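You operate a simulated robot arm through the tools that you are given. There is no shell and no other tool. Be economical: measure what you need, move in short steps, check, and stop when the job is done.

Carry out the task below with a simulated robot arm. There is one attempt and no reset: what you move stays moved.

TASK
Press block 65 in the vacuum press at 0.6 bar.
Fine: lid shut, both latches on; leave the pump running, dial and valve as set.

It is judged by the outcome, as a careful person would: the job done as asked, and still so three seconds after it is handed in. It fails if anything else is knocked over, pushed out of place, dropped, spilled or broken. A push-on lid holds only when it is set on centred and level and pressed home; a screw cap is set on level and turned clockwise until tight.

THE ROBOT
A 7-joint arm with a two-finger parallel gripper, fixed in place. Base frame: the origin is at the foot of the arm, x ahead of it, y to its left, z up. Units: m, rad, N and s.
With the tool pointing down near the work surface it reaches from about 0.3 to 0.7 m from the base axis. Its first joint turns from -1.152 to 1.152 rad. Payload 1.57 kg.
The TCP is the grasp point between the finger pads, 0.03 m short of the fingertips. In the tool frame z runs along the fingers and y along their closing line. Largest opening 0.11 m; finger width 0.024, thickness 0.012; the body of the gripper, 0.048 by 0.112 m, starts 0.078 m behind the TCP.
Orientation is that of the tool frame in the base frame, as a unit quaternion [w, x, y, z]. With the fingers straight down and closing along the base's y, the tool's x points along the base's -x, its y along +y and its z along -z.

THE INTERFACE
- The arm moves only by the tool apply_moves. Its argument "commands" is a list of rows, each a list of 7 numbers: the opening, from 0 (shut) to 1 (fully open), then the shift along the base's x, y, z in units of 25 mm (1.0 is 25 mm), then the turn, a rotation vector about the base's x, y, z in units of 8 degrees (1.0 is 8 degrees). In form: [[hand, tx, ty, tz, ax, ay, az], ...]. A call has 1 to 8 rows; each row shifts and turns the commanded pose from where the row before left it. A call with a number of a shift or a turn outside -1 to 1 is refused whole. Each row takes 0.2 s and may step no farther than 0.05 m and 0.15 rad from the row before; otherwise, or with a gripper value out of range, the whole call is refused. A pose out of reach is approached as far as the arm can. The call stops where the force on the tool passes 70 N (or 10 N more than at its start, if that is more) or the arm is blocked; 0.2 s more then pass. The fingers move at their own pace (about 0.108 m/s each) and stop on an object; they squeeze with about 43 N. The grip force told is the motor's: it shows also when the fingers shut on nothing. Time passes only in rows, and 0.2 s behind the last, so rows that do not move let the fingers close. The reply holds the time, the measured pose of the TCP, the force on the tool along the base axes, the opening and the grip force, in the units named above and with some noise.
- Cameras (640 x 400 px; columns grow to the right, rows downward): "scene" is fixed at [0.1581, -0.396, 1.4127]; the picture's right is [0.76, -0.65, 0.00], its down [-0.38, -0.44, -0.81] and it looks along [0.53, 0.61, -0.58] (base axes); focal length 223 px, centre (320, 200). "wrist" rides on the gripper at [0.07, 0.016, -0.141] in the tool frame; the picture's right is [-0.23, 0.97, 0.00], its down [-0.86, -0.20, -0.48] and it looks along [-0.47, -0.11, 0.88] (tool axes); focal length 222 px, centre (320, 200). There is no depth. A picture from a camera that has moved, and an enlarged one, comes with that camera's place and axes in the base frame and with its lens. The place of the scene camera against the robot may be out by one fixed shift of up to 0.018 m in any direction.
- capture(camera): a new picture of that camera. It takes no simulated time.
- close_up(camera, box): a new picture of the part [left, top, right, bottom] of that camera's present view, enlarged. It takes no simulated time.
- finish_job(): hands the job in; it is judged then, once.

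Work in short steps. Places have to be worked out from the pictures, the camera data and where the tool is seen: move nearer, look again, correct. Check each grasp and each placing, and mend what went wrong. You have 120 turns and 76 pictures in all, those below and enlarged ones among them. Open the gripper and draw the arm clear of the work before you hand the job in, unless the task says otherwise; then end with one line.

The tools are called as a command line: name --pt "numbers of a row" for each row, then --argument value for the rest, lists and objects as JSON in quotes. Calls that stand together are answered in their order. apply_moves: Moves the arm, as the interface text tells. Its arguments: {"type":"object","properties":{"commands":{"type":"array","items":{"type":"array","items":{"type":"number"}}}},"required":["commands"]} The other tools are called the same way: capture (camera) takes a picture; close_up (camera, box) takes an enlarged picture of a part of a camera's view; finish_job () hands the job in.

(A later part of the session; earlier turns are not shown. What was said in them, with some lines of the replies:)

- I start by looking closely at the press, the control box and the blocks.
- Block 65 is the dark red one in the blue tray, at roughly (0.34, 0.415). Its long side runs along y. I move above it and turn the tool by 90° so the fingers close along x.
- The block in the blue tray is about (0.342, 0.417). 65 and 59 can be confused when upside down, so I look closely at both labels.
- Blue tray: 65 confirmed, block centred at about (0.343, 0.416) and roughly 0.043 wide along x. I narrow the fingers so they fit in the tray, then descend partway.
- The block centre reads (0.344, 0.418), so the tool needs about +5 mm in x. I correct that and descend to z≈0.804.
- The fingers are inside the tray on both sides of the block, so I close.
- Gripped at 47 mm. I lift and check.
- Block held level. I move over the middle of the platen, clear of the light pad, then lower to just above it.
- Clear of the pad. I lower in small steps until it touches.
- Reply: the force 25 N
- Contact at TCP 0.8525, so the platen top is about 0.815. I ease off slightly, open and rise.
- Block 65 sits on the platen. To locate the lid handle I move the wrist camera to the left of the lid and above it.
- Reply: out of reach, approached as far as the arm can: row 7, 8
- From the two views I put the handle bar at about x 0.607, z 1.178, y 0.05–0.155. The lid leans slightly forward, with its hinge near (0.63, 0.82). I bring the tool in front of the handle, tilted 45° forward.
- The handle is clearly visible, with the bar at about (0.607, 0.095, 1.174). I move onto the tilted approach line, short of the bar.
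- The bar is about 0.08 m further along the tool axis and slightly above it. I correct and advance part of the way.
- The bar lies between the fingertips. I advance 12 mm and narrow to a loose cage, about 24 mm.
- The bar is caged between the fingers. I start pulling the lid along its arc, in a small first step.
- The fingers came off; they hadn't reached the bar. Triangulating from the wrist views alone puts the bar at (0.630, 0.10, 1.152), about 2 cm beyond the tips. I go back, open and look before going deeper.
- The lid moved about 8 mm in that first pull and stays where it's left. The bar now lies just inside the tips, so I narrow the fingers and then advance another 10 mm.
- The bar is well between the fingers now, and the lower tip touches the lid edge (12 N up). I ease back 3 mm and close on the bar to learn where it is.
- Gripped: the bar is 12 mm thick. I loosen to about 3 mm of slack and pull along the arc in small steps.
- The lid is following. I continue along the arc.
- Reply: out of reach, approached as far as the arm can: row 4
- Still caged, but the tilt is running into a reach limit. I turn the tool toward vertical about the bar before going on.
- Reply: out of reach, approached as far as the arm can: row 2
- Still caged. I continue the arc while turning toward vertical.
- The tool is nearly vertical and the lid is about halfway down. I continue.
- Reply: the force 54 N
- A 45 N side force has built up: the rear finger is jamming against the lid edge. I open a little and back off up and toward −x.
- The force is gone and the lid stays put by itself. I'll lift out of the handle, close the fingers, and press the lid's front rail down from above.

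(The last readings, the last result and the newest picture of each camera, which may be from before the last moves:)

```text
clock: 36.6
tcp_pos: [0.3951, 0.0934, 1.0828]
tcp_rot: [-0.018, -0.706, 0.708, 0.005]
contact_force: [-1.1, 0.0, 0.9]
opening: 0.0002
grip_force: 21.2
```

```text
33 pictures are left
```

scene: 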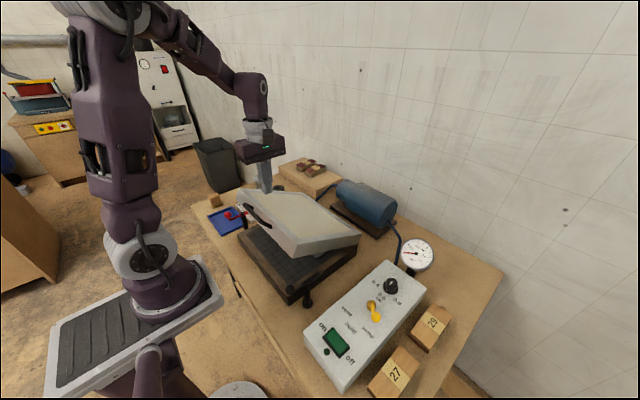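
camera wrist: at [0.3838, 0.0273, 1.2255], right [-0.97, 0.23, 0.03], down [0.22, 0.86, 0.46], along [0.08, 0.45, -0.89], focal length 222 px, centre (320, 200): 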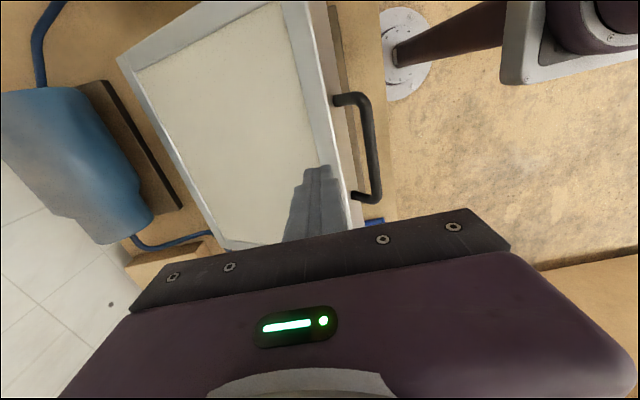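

The front rail reads x≈0.381, z≈0.985 at mid-width. I bring the closed fingertips down on it and follow its arc.

apply_moves --pt "0 -0.5 0.2 -0.8 0 0 0" --pt "0 -0.06 0 -0.8 0 0 0" --pt "0 0 0 -0.7 0 0 0" --pt "0 -0.3 0 -0.6 0 0 0" --pt "0 -0.3 0 -0.7 0 0 0" --pt "0 0 0 0 0 0 0"

close_up --camera "scene" --box '[215, 140, 375, 310]'

```text
clock: 38.0
tcp_pos: [0.3662, 0.0978, 0.9926]
tcp_rot: [-0.018, -0.706, 0.708, 0.004]
contact_force: [-0.8, 1.1, 0.8]
opening: 0.0
grip_force: 21.4
```

```text
2.35 times, centred on (295, 225) of scene
camera zoom: at [0.158, -0.396, 1.4128], right [0.76, -0.65, 0.0], down [-0.38, -0.44, -0.81], along [0.53, 0.61, -0.58], focal length 525 px, centre (379, 141)
```

zoom: 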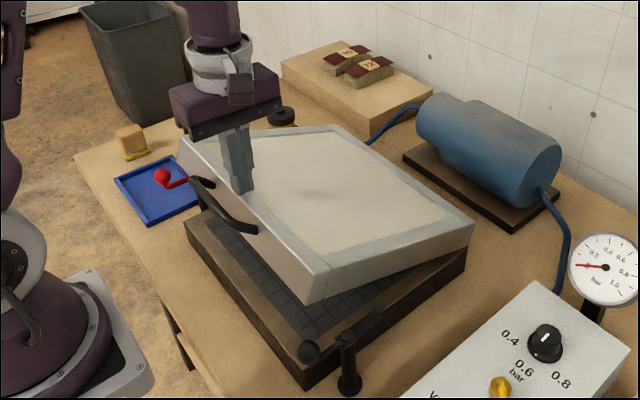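

The tip is on the front rail and the lid is moving down with it. I continue pressing, slightly further in.

apply_moves --pt "0 -0.15 0 -0.7 0 0 0" --pt "0 -0.2 0 -0.7 0 0 0" --pt "0 -0.15 0 -0.7 0 0 0" --pt "0 -0.1 0 -0.7 0 0 0" --pt "0 -0.05 0 -0.5 0 0 0" --pt "0 0 0 -0.4 0 0 0" --pt "0 0 0 -0.3 0 0 0" --pt "0 0 0 -0.2 0 0 0"

close_up --camera "scene" --box '[215, 140, 375, 310]'

```text
clock: 39.8
tcp_pos: [0.3502, 0.1, 0.8881]
tcp_rot: [-0.018, -0.705, 0.709, 0.005]
contact_force: [0.3, 0.1, -0.2]
opening: 0.0001
grip_force: 21.6
```

```text
2.35 times, centred on (295, 225) of scene
camera zoom: at [0.1581, -0.396, 1.4127], right [0.76, -0.65, 0.0], down [-0.38, -0.44, -0.81], along [0.53, 0.61, -0.58], focal length 525 px, centre (379, 141)
```

zoom: 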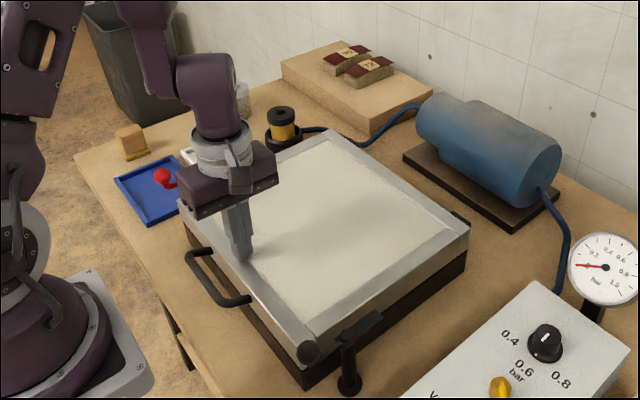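

Nearly shut and still no reaction force. I press on until it seats.

apply_moves --pt "0 0 0 -0.15 0 0 0" --pt "0 0 0 -0.15 0 0 0" --pt "0 0 0 -0.15 0 0 0" --pt "0 0 0 -0.15 0 0 0" --pt "0 0 0 -0.15 0 0 0" --pt "0 0 0 -0.15 0 0 0"

```text
clock: 40.2
tcp_pos: [0.3499, 0.1002, 0.886]
tcp_rot: [-0.016, -0.706, 0.708, 0.004]
contact_force: [-10.3, -1.0, 31.8]
opening: 0.0
grip_force: 21.4
stopped in row 2: the force on the tool passed its limit (the readings are from after the stop); the commanded pose is now the measured one
```

The lid is seated, its top at z≈0.856. I rise and look at the latches.

apply_moves --pt "0 0 0 1 0 0 0" --pt "0 0 0.3 1 0 -0.1 0" --pt "0 0.2 0.5 1 0 0 0" --pt "0 0.2 0.5 1 0 0 0" --pt "0 0.2 0.5 1 0 0 0" --pt "0 0.2 0.5 1 0 0 0" --pt "0.3 0.2 0.3 1 0 0 0" --pt "0.3 0.2 0.3 1 0 0 0"

capture --camera "wrist"

close_up --camera "scene" --box '[205, 160, 345, 310]'

```text
clock: 42.0
tcp_pos: [0.3784, 0.1713, 1.0857]
tcp_rot: [-0.012, -0.705, 0.709, -0.001]
contact_force: [0.1, 0.2, 0.2]
opening: 0.0333
grip_force: 0.1
```

```text
30 pictures are left
camera wrist: at [0.3659, 0.1053, 1.2281], right [-0.97, 0.23, 0.01], down [0.21, 0.86, 0.46], along [0.1, 0.45, -0.89], focal length 222 px, centre (320, 200)
```

wrist: 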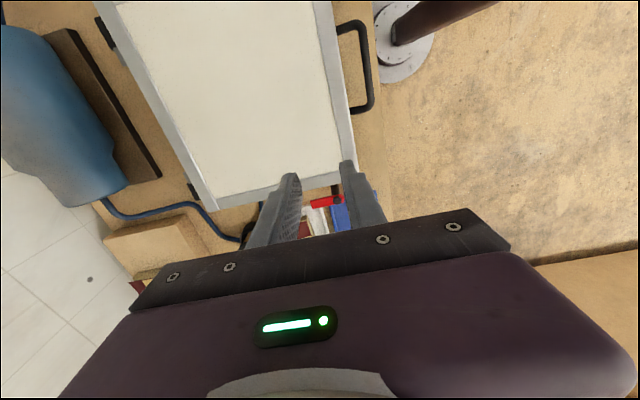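

```text
2.67 times, centred on (275, 235) of scene
camera zoom: at [0.1581, -0.396, 1.4127], right [0.76, -0.65, 0.0], down [-0.38, -0.44, -0.81], along [0.53, 0.61, -0.58], focal length 595 px, centre (440, 107)
```

zoom: 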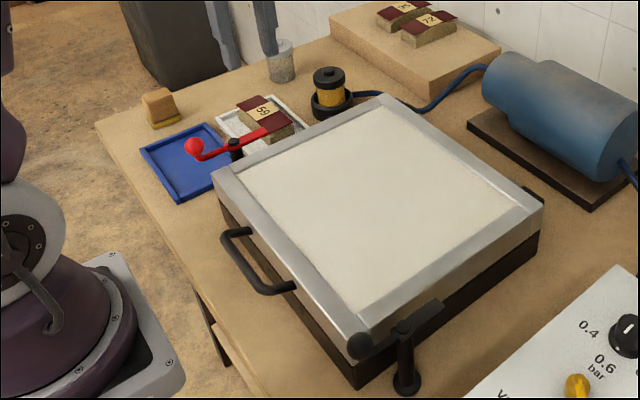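

The lid is flush. Both latch arms lie along x on posts beside the lid: red pivot near (0.373, 0.292), black near (0.37, −0.097). Each knob must swing outward so that its plate turns over the lid. I go nearer to the red one for a good look.

apply_moves --pt "0 -0.5 0.3 -1 0 -0.1 0" --pt "0 -0.5 0.3 -1 0 0 0" --pt "0 -0.5 0 -1 0 0 0" --pt "0 -0.4 0 -1 0 0 0" --pt "0 0 0 -0.6 0 0 0" --pt "0 0 0 0 0 0 0"

capture --camera "wrist"

close_up --camera "scene" --box '[210, 170, 310, 250]'

```text
clock: 43.4
tcp_pos: [0.3324, 0.1848, 0.9693]
tcp_rot: [-0.007, -0.705, 0.709, -0.006]
contact_force: [0.4, -0.5, -0.7]
opening: 0.0
grip_force: 21.3
```

```text
28 pictures are left
camera wrist: at [0.3154, 0.1188, 1.1118], right [-0.97, 0.23, 0.0], down [0.2, 0.86, 0.46], along [0.11, 0.45, -0.89], focal length 222 px, centre (320, 200)
```

wrist: 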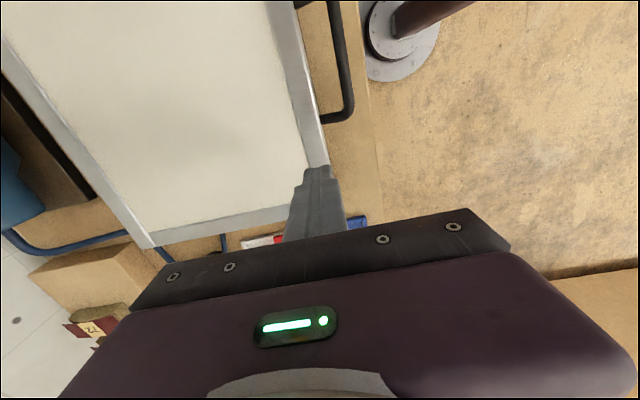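

```text
5.00 times, centred on (260, 210) of scene
camera zoom: at [0.1581, -0.396, 1.4127], right [0.76, -0.65, 0.0], down [-0.38, -0.44, -0.81], along [0.53, 0.61, -0.58], focal length 1115 px, centre (620, 150)
```

zoom: 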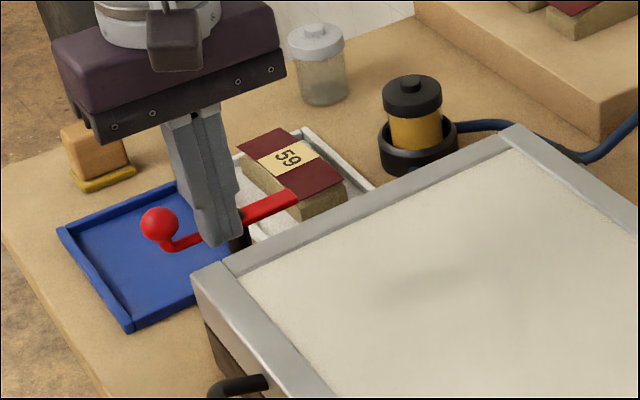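

Combining views puts the red knob centre at about (0.324, 0.299, 0.884), on a 0.05 m arm. I lower the closed fingers on its inner side at y≈0.262.

apply_moves --pt "0 -0.2 1 0 0 0 0" --pt "0 -0.2 1 0 0 0 0" --pt "0 0 0.98 -0.5 0 0 0" --pt "0 0 0 -0.9 0 0 0" --pt "0 0 0 -0.9 0 0 0" --pt "0 0 0 -0.5 0 0 0" --pt "0 0 0 0 0 0 0"

close_up --camera "scene" --box '[210, 170, 310, 250]'

```text
clock: 45.0
tcp_pos: [0.3208, 0.2593, 0.8988]
tcp_rot: [-0.007, -0.706, 0.709, -0.006]
contact_force: [0.2, -0.1, -0.3]
opening: 0.0001
grip_force: 21.2
```

```text
5.00 times, centred on (260, 210) of scene
camera zoom: at [0.1581, -0.396, 1.4127], right [0.76, -0.65, 0.0], down [-0.38, -0.44, -0.81], along [0.53, 0.61, -0.58], focal length 1115 px, centre (620, 150)
```

zoom: 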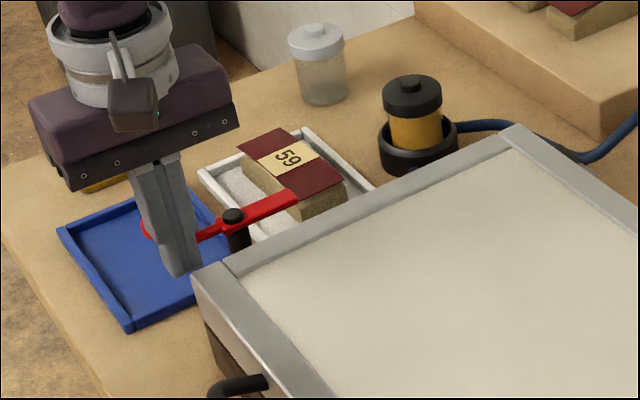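

The pusher is on the knob's inner side. I swing it around the pivot.

apply_moves --pt "0 -0.1 0.82 0 0 0 0" --pt "0 -0.06 0.58 0 0 0 0" --pt "0 0.14 0.78 0 0 0 0" --pt "0 0.44 0.64 0 0 0 0" --pt "0 0.64 0.48 0 0 0 0" --pt "0 0.44 0.16 0 0 0 0" --pt "0 0 0 0 0 0 0"

close_up --camera "scene" --box '[210, 170, 310, 250]'

```text
clock: 46.4
tcp_pos: [0.3442, 0.3432, 0.8992]
tcp_rot: [0.021, 0.708, -0.706, 0.007]
contact_force: [-21.7, -6.1, 9.9]
opening: 0.0
grip_force: 20.8
stopped in row 6: the force on the tool passed its limit (the readings are from after the stop); the commanded pose is now the measured one
```

```text
5.00 times, centred on (260, 210) of scene
camera zoom: at [0.1575, -0.3962, 1.4127], right [0.76, -0.65, 0.0], down [-0.38, -0.44, -0.81], along [0.53, 0.61, -0.58], focal length 1115 px, centre (620, 150)
```

zoom: 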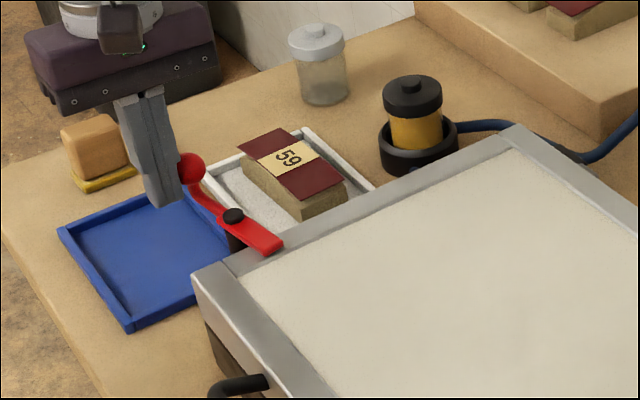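

The red plate is over the lid at its end stop. I back off, rise and travel to the black latch.

apply_moves --pt "0 -0.6 -0.2 0 0 0 0" --pt "0 -0.3 0 0.8 0 0 0" --pt "0 0 0 1 0 0 0" --pt "0 0 0 1 0 0 0" --pt "0 0 -1 0.5 0 0 0" --pt "0 0 -1 0 0 0 0" --pt "0 0 -1 0 0 0 0" --pt "0 0 -1 0 0 0 0"

apply_moves --pt "0 0 -1 0 0 0 0" --pt "0 0 -1 0 0 0 0" --pt "0 0 -1 0 0 0 0" --pt "0 0 -1 0 0 0 0" --pt "0 0 -1 0 0 0 0" --pt "0 0 -1 0 0 0 0" --pt "0 0 -1 0 0 0 0" --pt "0 0 -1 0 0 0 0"

capture --camera "wrist"

close_up --camera "scene" --box '[210, 180, 370, 310]'

```text
clock: 48.2
tcp_pos: [0.3223, 0.2412, 0.982]
tcp_rot: [-0.02, -0.707, 0.707, -0.007]
contact_force: [-0.1, -0.2, 0.6]
opening: 0.0
grip_force: 21.3
```

```text
clock: 50.0
tcp_pos: [0.3246, 0.0383, 0.9809]
tcp_rot: [-0.018, -0.706, 0.708, -0.007]
contact_force: [-0.7, -0.5, -0.3]
opening: 0.0
grip_force: 21.4
```

```text
24 pictures are left
camera wrist: at [0.3099, -0.0259, 1.1242], right [-0.97, 0.23, 0.01], down [0.21, 0.87, 0.44], along [0.09, 0.43, -0.9], focal length 222 px, centre (320, 200)
```

wrist: 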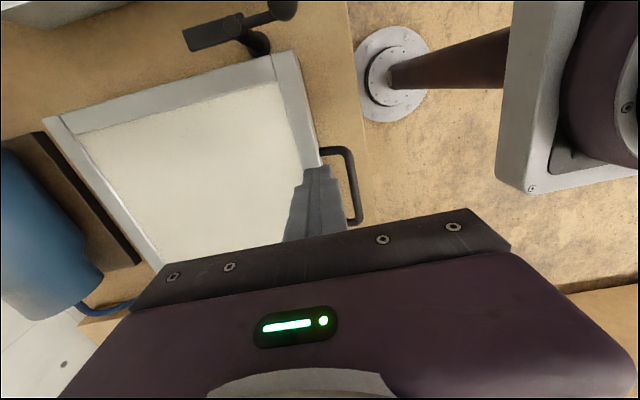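

```text
3.08 times, centred on (290, 245) of scene
camera zoom: at [0.1581, -0.396, 1.4127], right [0.76, -0.65, 0.0], down [-0.38, -0.44, -0.81], along [0.53, 0.61, -0.58], focal length 686 px, centre (412, 62)
```

zoom: 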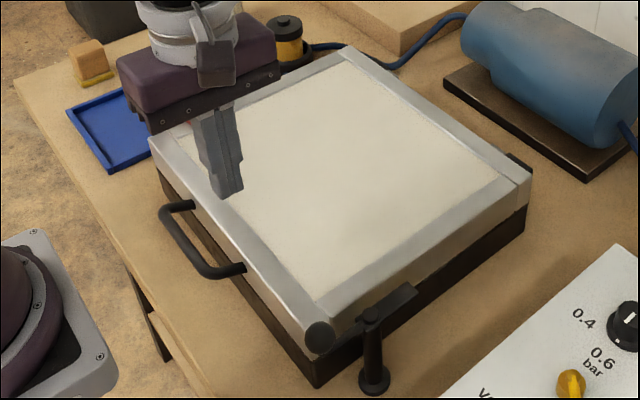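

The black knob is at about (0.323, −0.097) with its pivot at (0.367, −0.098), mirroring the red one. I lower the pusher on its inner side at y≈−0.056.

apply_moves --pt "0 -0.1 -1 0 0 0 0" --pt "0 -0.1 -1 0 0 0 0" --pt "0 0 -0.9 0 0 0 0" --pt "0 0 -0.87 -0.5 0 0 0" --pt "0 0 0 -1 0 0 0" --pt "0 0 0 -1 0 0 0" --pt "0 0 0 -0.8 0 0 0" --pt "0 0 0 0 0 0 0"

close_up --camera "scene" --box '[250, 220, 350, 320]'

```text
clock: 51.8
tcp_pos: [0.3208, -0.0543, 0.8993]
tcp_rot: [-0.019, -0.707, 0.707, -0.006]
contact_force: [0.8, -0.1, 0.8]
opening: 0.0
grip_force: 21.1
```

```text
4.00 times, centred on (300, 270) of scene
camera zoom: at [0.1581, -0.396, 1.4127], right [0.76, -0.65, 0.0], down [-0.38, -0.44, -0.81], along [0.53, 0.61, -0.58], focal length 892 px, centre (400, -80)
```

zoom: 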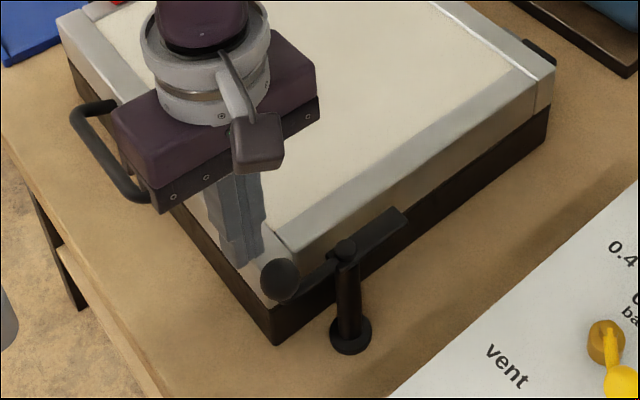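

The pusher stands just inside the knob. I swing the black latch.

apply_moves --pt "0 -0.1 -0.7 0 0 0 0" --pt "0 -0.06 -0.6 0 0 0 0" --pt "0 -0.02 -0.5 0 0 0 0" --pt "0 0.14 -0.78 0 0 0 0" --pt "0 0.44 -0.64 0 0 0 0" --pt "0 0.64 -0.48 0 0 0 0" --pt "0 0.5 -0.16 0 0 0 0" --pt "0 0 0 0 0 0 0"

close_up --camera "scene" --box '[240, 200, 360, 320]'

```text
clock: 53.4
tcp_pos: [0.3437, -0.1472, 0.8994]
tcp_rot: [-0.029, -0.704, 0.709, 0.01]
contact_force: [-17.0, 4.7, 2.2]
opening: 0.0
grip_force: 21.4
stopped in row 8: the force on the tool passed its limit (the readings are from after the stop); the commanded pose is now the measured one
```

```text
3.33 times, centred on (300, 260) of scene
camera zoom: at [0.1577, -0.3959, 1.4128], right [0.76, -0.65, 0.0], down [-0.38, -0.44, -0.81], along [0.53, 0.61, -0.58], focal length 744 px, centre (387, 0)
```

zoom: 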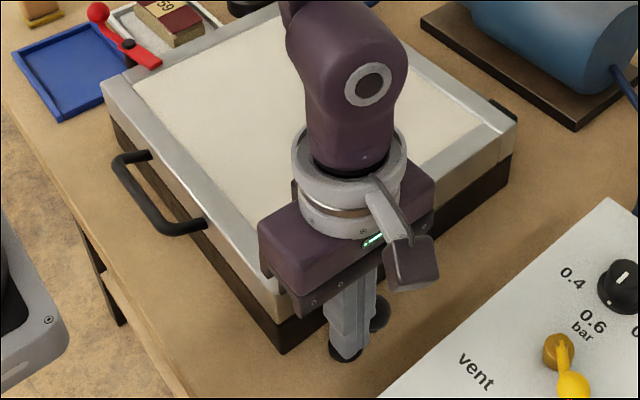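

Both latches have hit their stops. I back off, rise, and move over the control box for a look.

apply_moves --pt "0 -0.6 0.2 0 0 0 0" --pt "0 -0.2 0 0.8 0 0 0" --pt "0 0 0 1 0 0 0" --pt "0 0 0 1 0 0 0" --pt "0 0.8 0 1 0 0 0" --pt "0 0.9 0 1 0 0 0" --pt "0 0.9 0 1 0 0 0" --pt "0 0.9 -0.3 0.6 0 -0.2 0"

capture --camera "wrist"

close_up --camera "wrist" --box '[140, 0, 340, 125]'

```text
clock: 55.2
tcp_pos: [0.4158, -0.151, 1.0605]
tcp_rot: [-0.017, -0.705, 0.709, -0.002]
contact_force: [0.5, 0.6, -0.5]
opening: 0.0
grip_force: 21.8
```

```text
20 pictures are left
camera wrist: at [0.4016, -0.2153, 1.2023], right [-0.97, 0.23, 0.01], down [0.21, 0.87, 0.45], along [0.09, 0.44, -0.89], focal length 222 px, centre (320, 200)
```

wrist: 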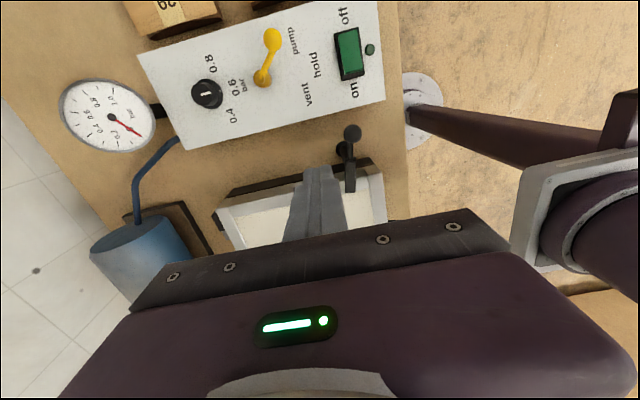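

```text
3.20 times, centred on (240, 62) of wrist
camera zoom: at [0.4016, -0.2153, 1.2023], right [-0.97, 0.23, 0.01], down [0.21, 0.87, 0.45], along [0.09, 0.44, -0.89], focal length 711 px, centre (576, 640)
```

zoom: 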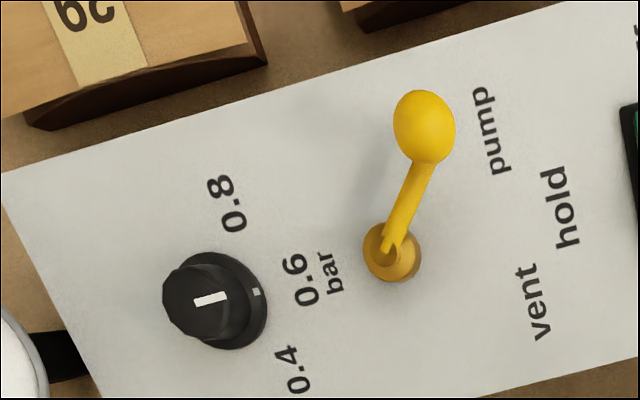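

The black plate is over the lid too. The dial's mark already points to 0.6, and the lever is on the pump side. The pump is off, so I press the "on" end of the rocker, at about (0.343, −0.231, 0.82), and will check the gauge. First I move above it.

apply_moves --pt "0 -0.6 -0.65 -0.4 0 0 0" --pt "0 -0.6 -0.65 -0.8 0 0 0" --pt "0 -0.6 -0.65 -1 0 0 0" --pt "0 -0.6 -0.65 -1 0 0 0" --pt "0 -0.5 -0.6 -1 0 0 0" --pt "0 0 0 -1 0 0 0" --pt "0 0 0 -1 0 0 0" --pt "0 0 0 0 0 0 0"

close_up --camera "scene" --box '[280, 260, 400, 400]'

```text
clock: 57.0
tcp_pos: [0.3424, -0.228, 0.9009]
tcp_rot: [-0.017, -0.705, 0.709, -0.002]
contact_force: [-0.4, -0.5, 0.6]
opening: 0.0001
grip_force: 21.4
```

```text
2.86 times, centred on (340, 330) of scene
camera zoom: at [0.1581, -0.396, 1.4127], right [0.76, -0.65, 0.0], down [-0.38, -0.44, -0.81], along [0.53, 0.61, -0.58], focal length 637 px, centre (263, -171)
```

zoom: 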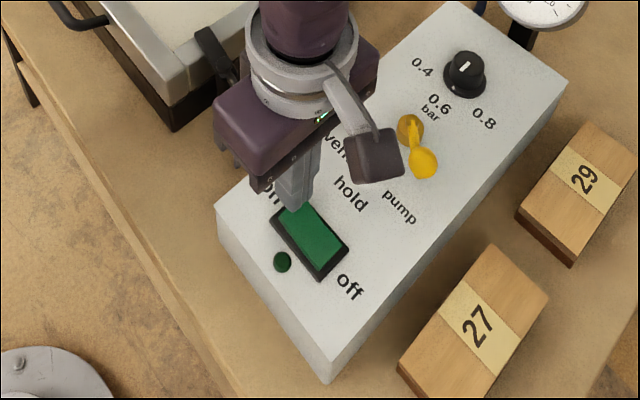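

The tip is above the "on" half, perhaps 5 mm too far toward −x. I shift slightly and press down until the force rises.

apply_moves --pt "0 0.18 0 -0.8 0 0 0" --pt "0 0 0 -0.5 0 0 0" --pt "0 0 0 -0.25 0 0 0" --pt "0 0 0 -0.2 0 0 0" --pt "0 0 0 -0.2 0 0 0" --pt "0 0 0 -0.15 0 0 0"

```text
clock: 57.9
tcp_pos: [0.3457, -0.2288, 0.8673]
tcp_rot: [-0.017, -0.706, 0.708, -0.004]
contact_force: [-5.6, 10.3, 39.7]
opening: 0.0
grip_force: 21.4
stopped in row 4: the force on the tool passed its limit (the readings are from after the stop); the commanded pose is now the measured one
```

Contact with 40 N at tip z≈0.837. I lift and look at the switch and the gauge.

apply_moves --pt "0 0 0 0.6 0 0 0" --pt "0 0 0.3 1 0 0 0" --pt "0 0 0.5 1 0 0 0" --pt "0 0 0.5 1 0 0 0" --pt "0 0 0.5 1 0 0 0"

close_up --camera "scene" --box '[300, 230, 440, 390]'

```text
clock: 59.1
tcp_pos: [0.3469, -0.1828, 0.9838]
tcp_rot: [-0.017, -0.705, 0.709, -0.004]
contact_force: [-0.5, -0.4, -0.2]
opening: 0.0
grip_force: 21.3
```

```text
2.50 times, centred on (370, 310) of scene
camera zoom: at [0.1581, -0.396, 1.4127], right [0.76, -0.65, 0.0], down [-0.38, -0.44, -0.81], along [0.53, 0.61, -0.58], focal length 558 px, centre (195, -75)
```

zoom: 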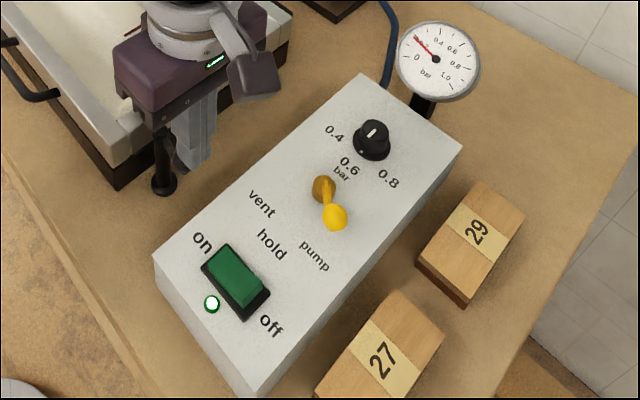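

The lamp is lit and the gauge is already rising, so the valve is on pump. I draw the arm clear, letting time pass.

apply_moves --pt "0 0 0.5 1 0 0 0" --pt "0 0 0.8 1 0 0 0" --pt "0 0 0.8 1 0 0 0" --pt "0 0 0.8 1 0 0 0" --pt "0.5 0 0.8 1 0 0 0" --pt "0.5 0 0.8 0.5 0 0 0" --pt "0.5 0 0.8 0 0 0 0" --pt "0.5 0 0.8 0 0 0 0"

apply_moves --pt "0.5 0 0.5 0 0 0 0" --pt "0.5 0 0.5 0 0 0 0" --pt "0.5 0 0 0 0 0 0" --pt "0.5 0 0 0 0 0 0" --pt "0.5 0 0 0 0 0 0" --pt "0.5 0 0 0 0 0 0" --pt "0.5 0 0 0 0 0 0" --pt "0.5 0 0 0 0 0 0"

close_up --camera "scene" --box '[360, 220, 450, 300]'

close_up --camera "scene" --box '[190, 150, 400, 330]'

```text
clock: 60.9
tcp_pos: [0.3465, -0.0324, 1.1206]
tcp_rot: [-0.018, -0.706, 0.708, -0.004]
contact_force: [-0.1, -0.3, 0.0]
opening: 0.0553
grip_force: 0.0
```

```text
clock: 62.7
tcp_pos: [0.3472, -0.0093, 1.1197]
tcp_rot: [-0.017, -0.705, 0.709, -0.003]
contact_force: [0.7, 0.7, -0.5]
opening: 0.0548
grip_force: 0.0
```

```text
5.00 times, centred on (405, 260) of scene
camera zoom: at [0.1581, -0.396, 1.4127], right [0.76, -0.65, 0.0], down [-0.38, -0.44, -0.81], along [0.53, 0.61, -0.58], focal length 1115 px, centre (-105, -100)
```

zoom: 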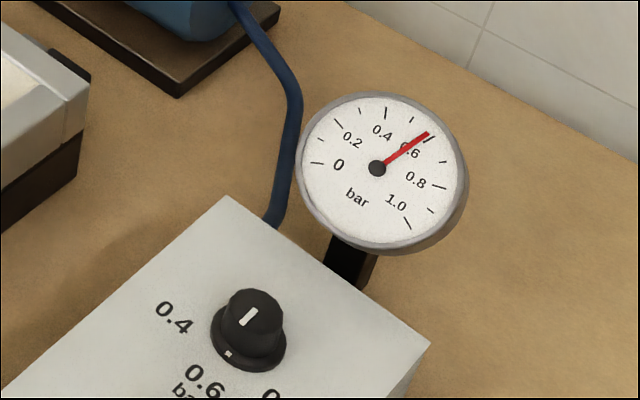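

```text
2.22 times, centred on (295, 240) of scene
camera zoom: at [0.1581, -0.396, 1.4127], right [0.76, -0.65, 0.0], down [-0.38, -0.44, -0.81], along [0.53, 0.61, -0.58], focal length 496 px, centre (376, 111)
```

zoom: 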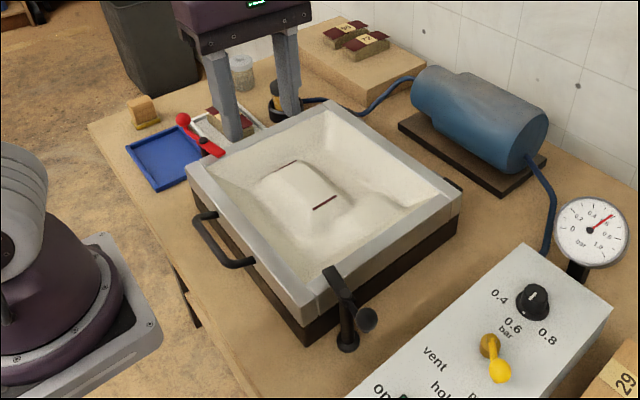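

The membrane has drawn down over the block and the gauge is near 0.6. I wait a little, moving clear, and check that it settles.

apply_moves --pt "0.5 0 0.8 0.8 0 0 0" --pt "0.5 0 0.8 0.8 0 0 0" --pt "0.5 0 0.8 0.8 0 0 0" --pt "0.5 0 0.8 0.8 0 0 0" --pt "0.5 0 0 0 0 0 0" --pt "0.5 0 0 0 0 0 0" --pt "0.5 0 0 0 0 0 0" --pt "0.5 0 0 0 0 0 0"

apply_moves --pt "0.5 0 0 0 0 0 0" --pt "0.5 0 0 0 0 0 0" --pt "0.5 0 0 0 0 0 0" --pt "0.5 0 0 0 0 0 0" --pt "0.5 0 0 0 0 0 0" --pt "0.5 0 0 0 0 0 0" --pt "0.5 0 0 0 0 0 0" --pt "0.5 0 0 0 0 0 0"

close_up --camera "scene" --box '[360, 220, 450, 300]'

capture --camera "scene"

capture --camera "wrist"

```text
clock: 64.5
tcp_pos: [0.3481, 0.0741, 1.1977]
tcp_rot: [-0.017, -0.705, 0.709, -0.004]
contact_force: [-0.4, -0.9, 0.8]
opening: 0.055
grip_force: 0.1
```

```text
clock: 66.3
tcp_pos: [0.3485, 0.0749, 1.199]
tcp_rot: [-0.017, -0.705, 0.709, -0.004]
contact_force: [-0.6, 0.4, 1.0]
opening: 0.0549
grip_force: 0.1
```

```text
5.00 times, centred on (405, 260) of scene
camera zoom: at [0.1581, -0.396, 1.4127], right [0.76, -0.65, 0.0], down [-0.38, -0.44, -0.81], along [0.53, 0.61, -0.58], focal length 1115 px, centre (-105, -100)
```

zoom: 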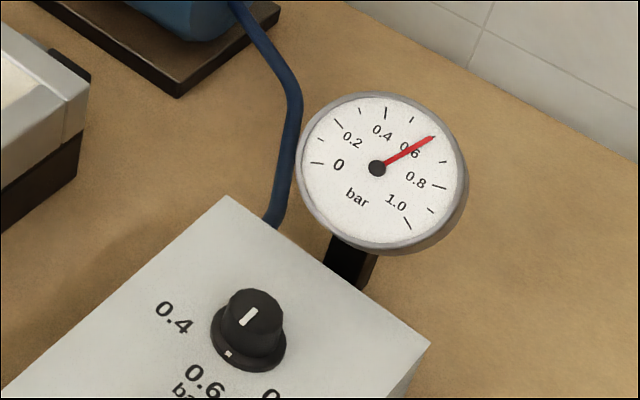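

```text
13 pictures are left
```

scene: 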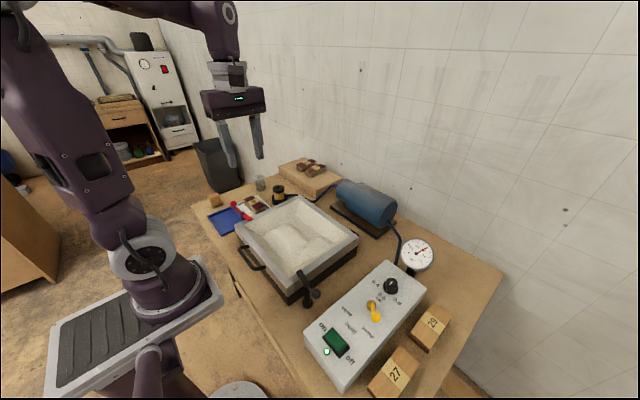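

```text
12 pictures are left
camera wrist: at [0.334, 0.01, 1.3416], right [-0.97, 0.23, 0.01], down [0.21, 0.87, 0.45], along [0.09, 0.44, -0.89], focal length 222 px, centre (320, 200)
```

wrist: 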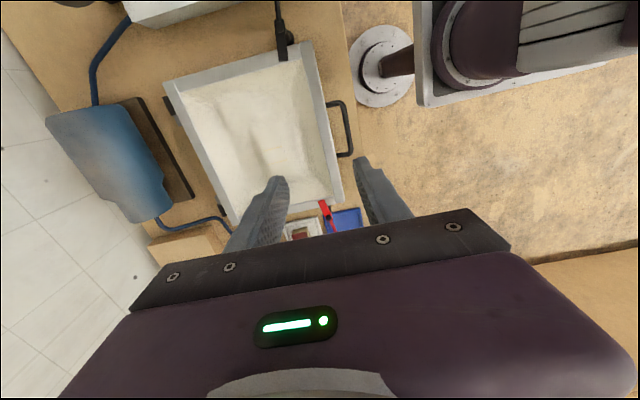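

The gauge has settled at 0.6 bar. Both latch plates are over the lid, the pump lamp is lit, and the arm is clear with the gripper open. I hand the job in.

finish_job

```text
The job is handed in.
```

Block 65 is in the press under vacuum at 0.6 bar, with the lid shut, both latches on and the pump running; the dial was already at 0.6 and the valve on pump, so I left both alone.
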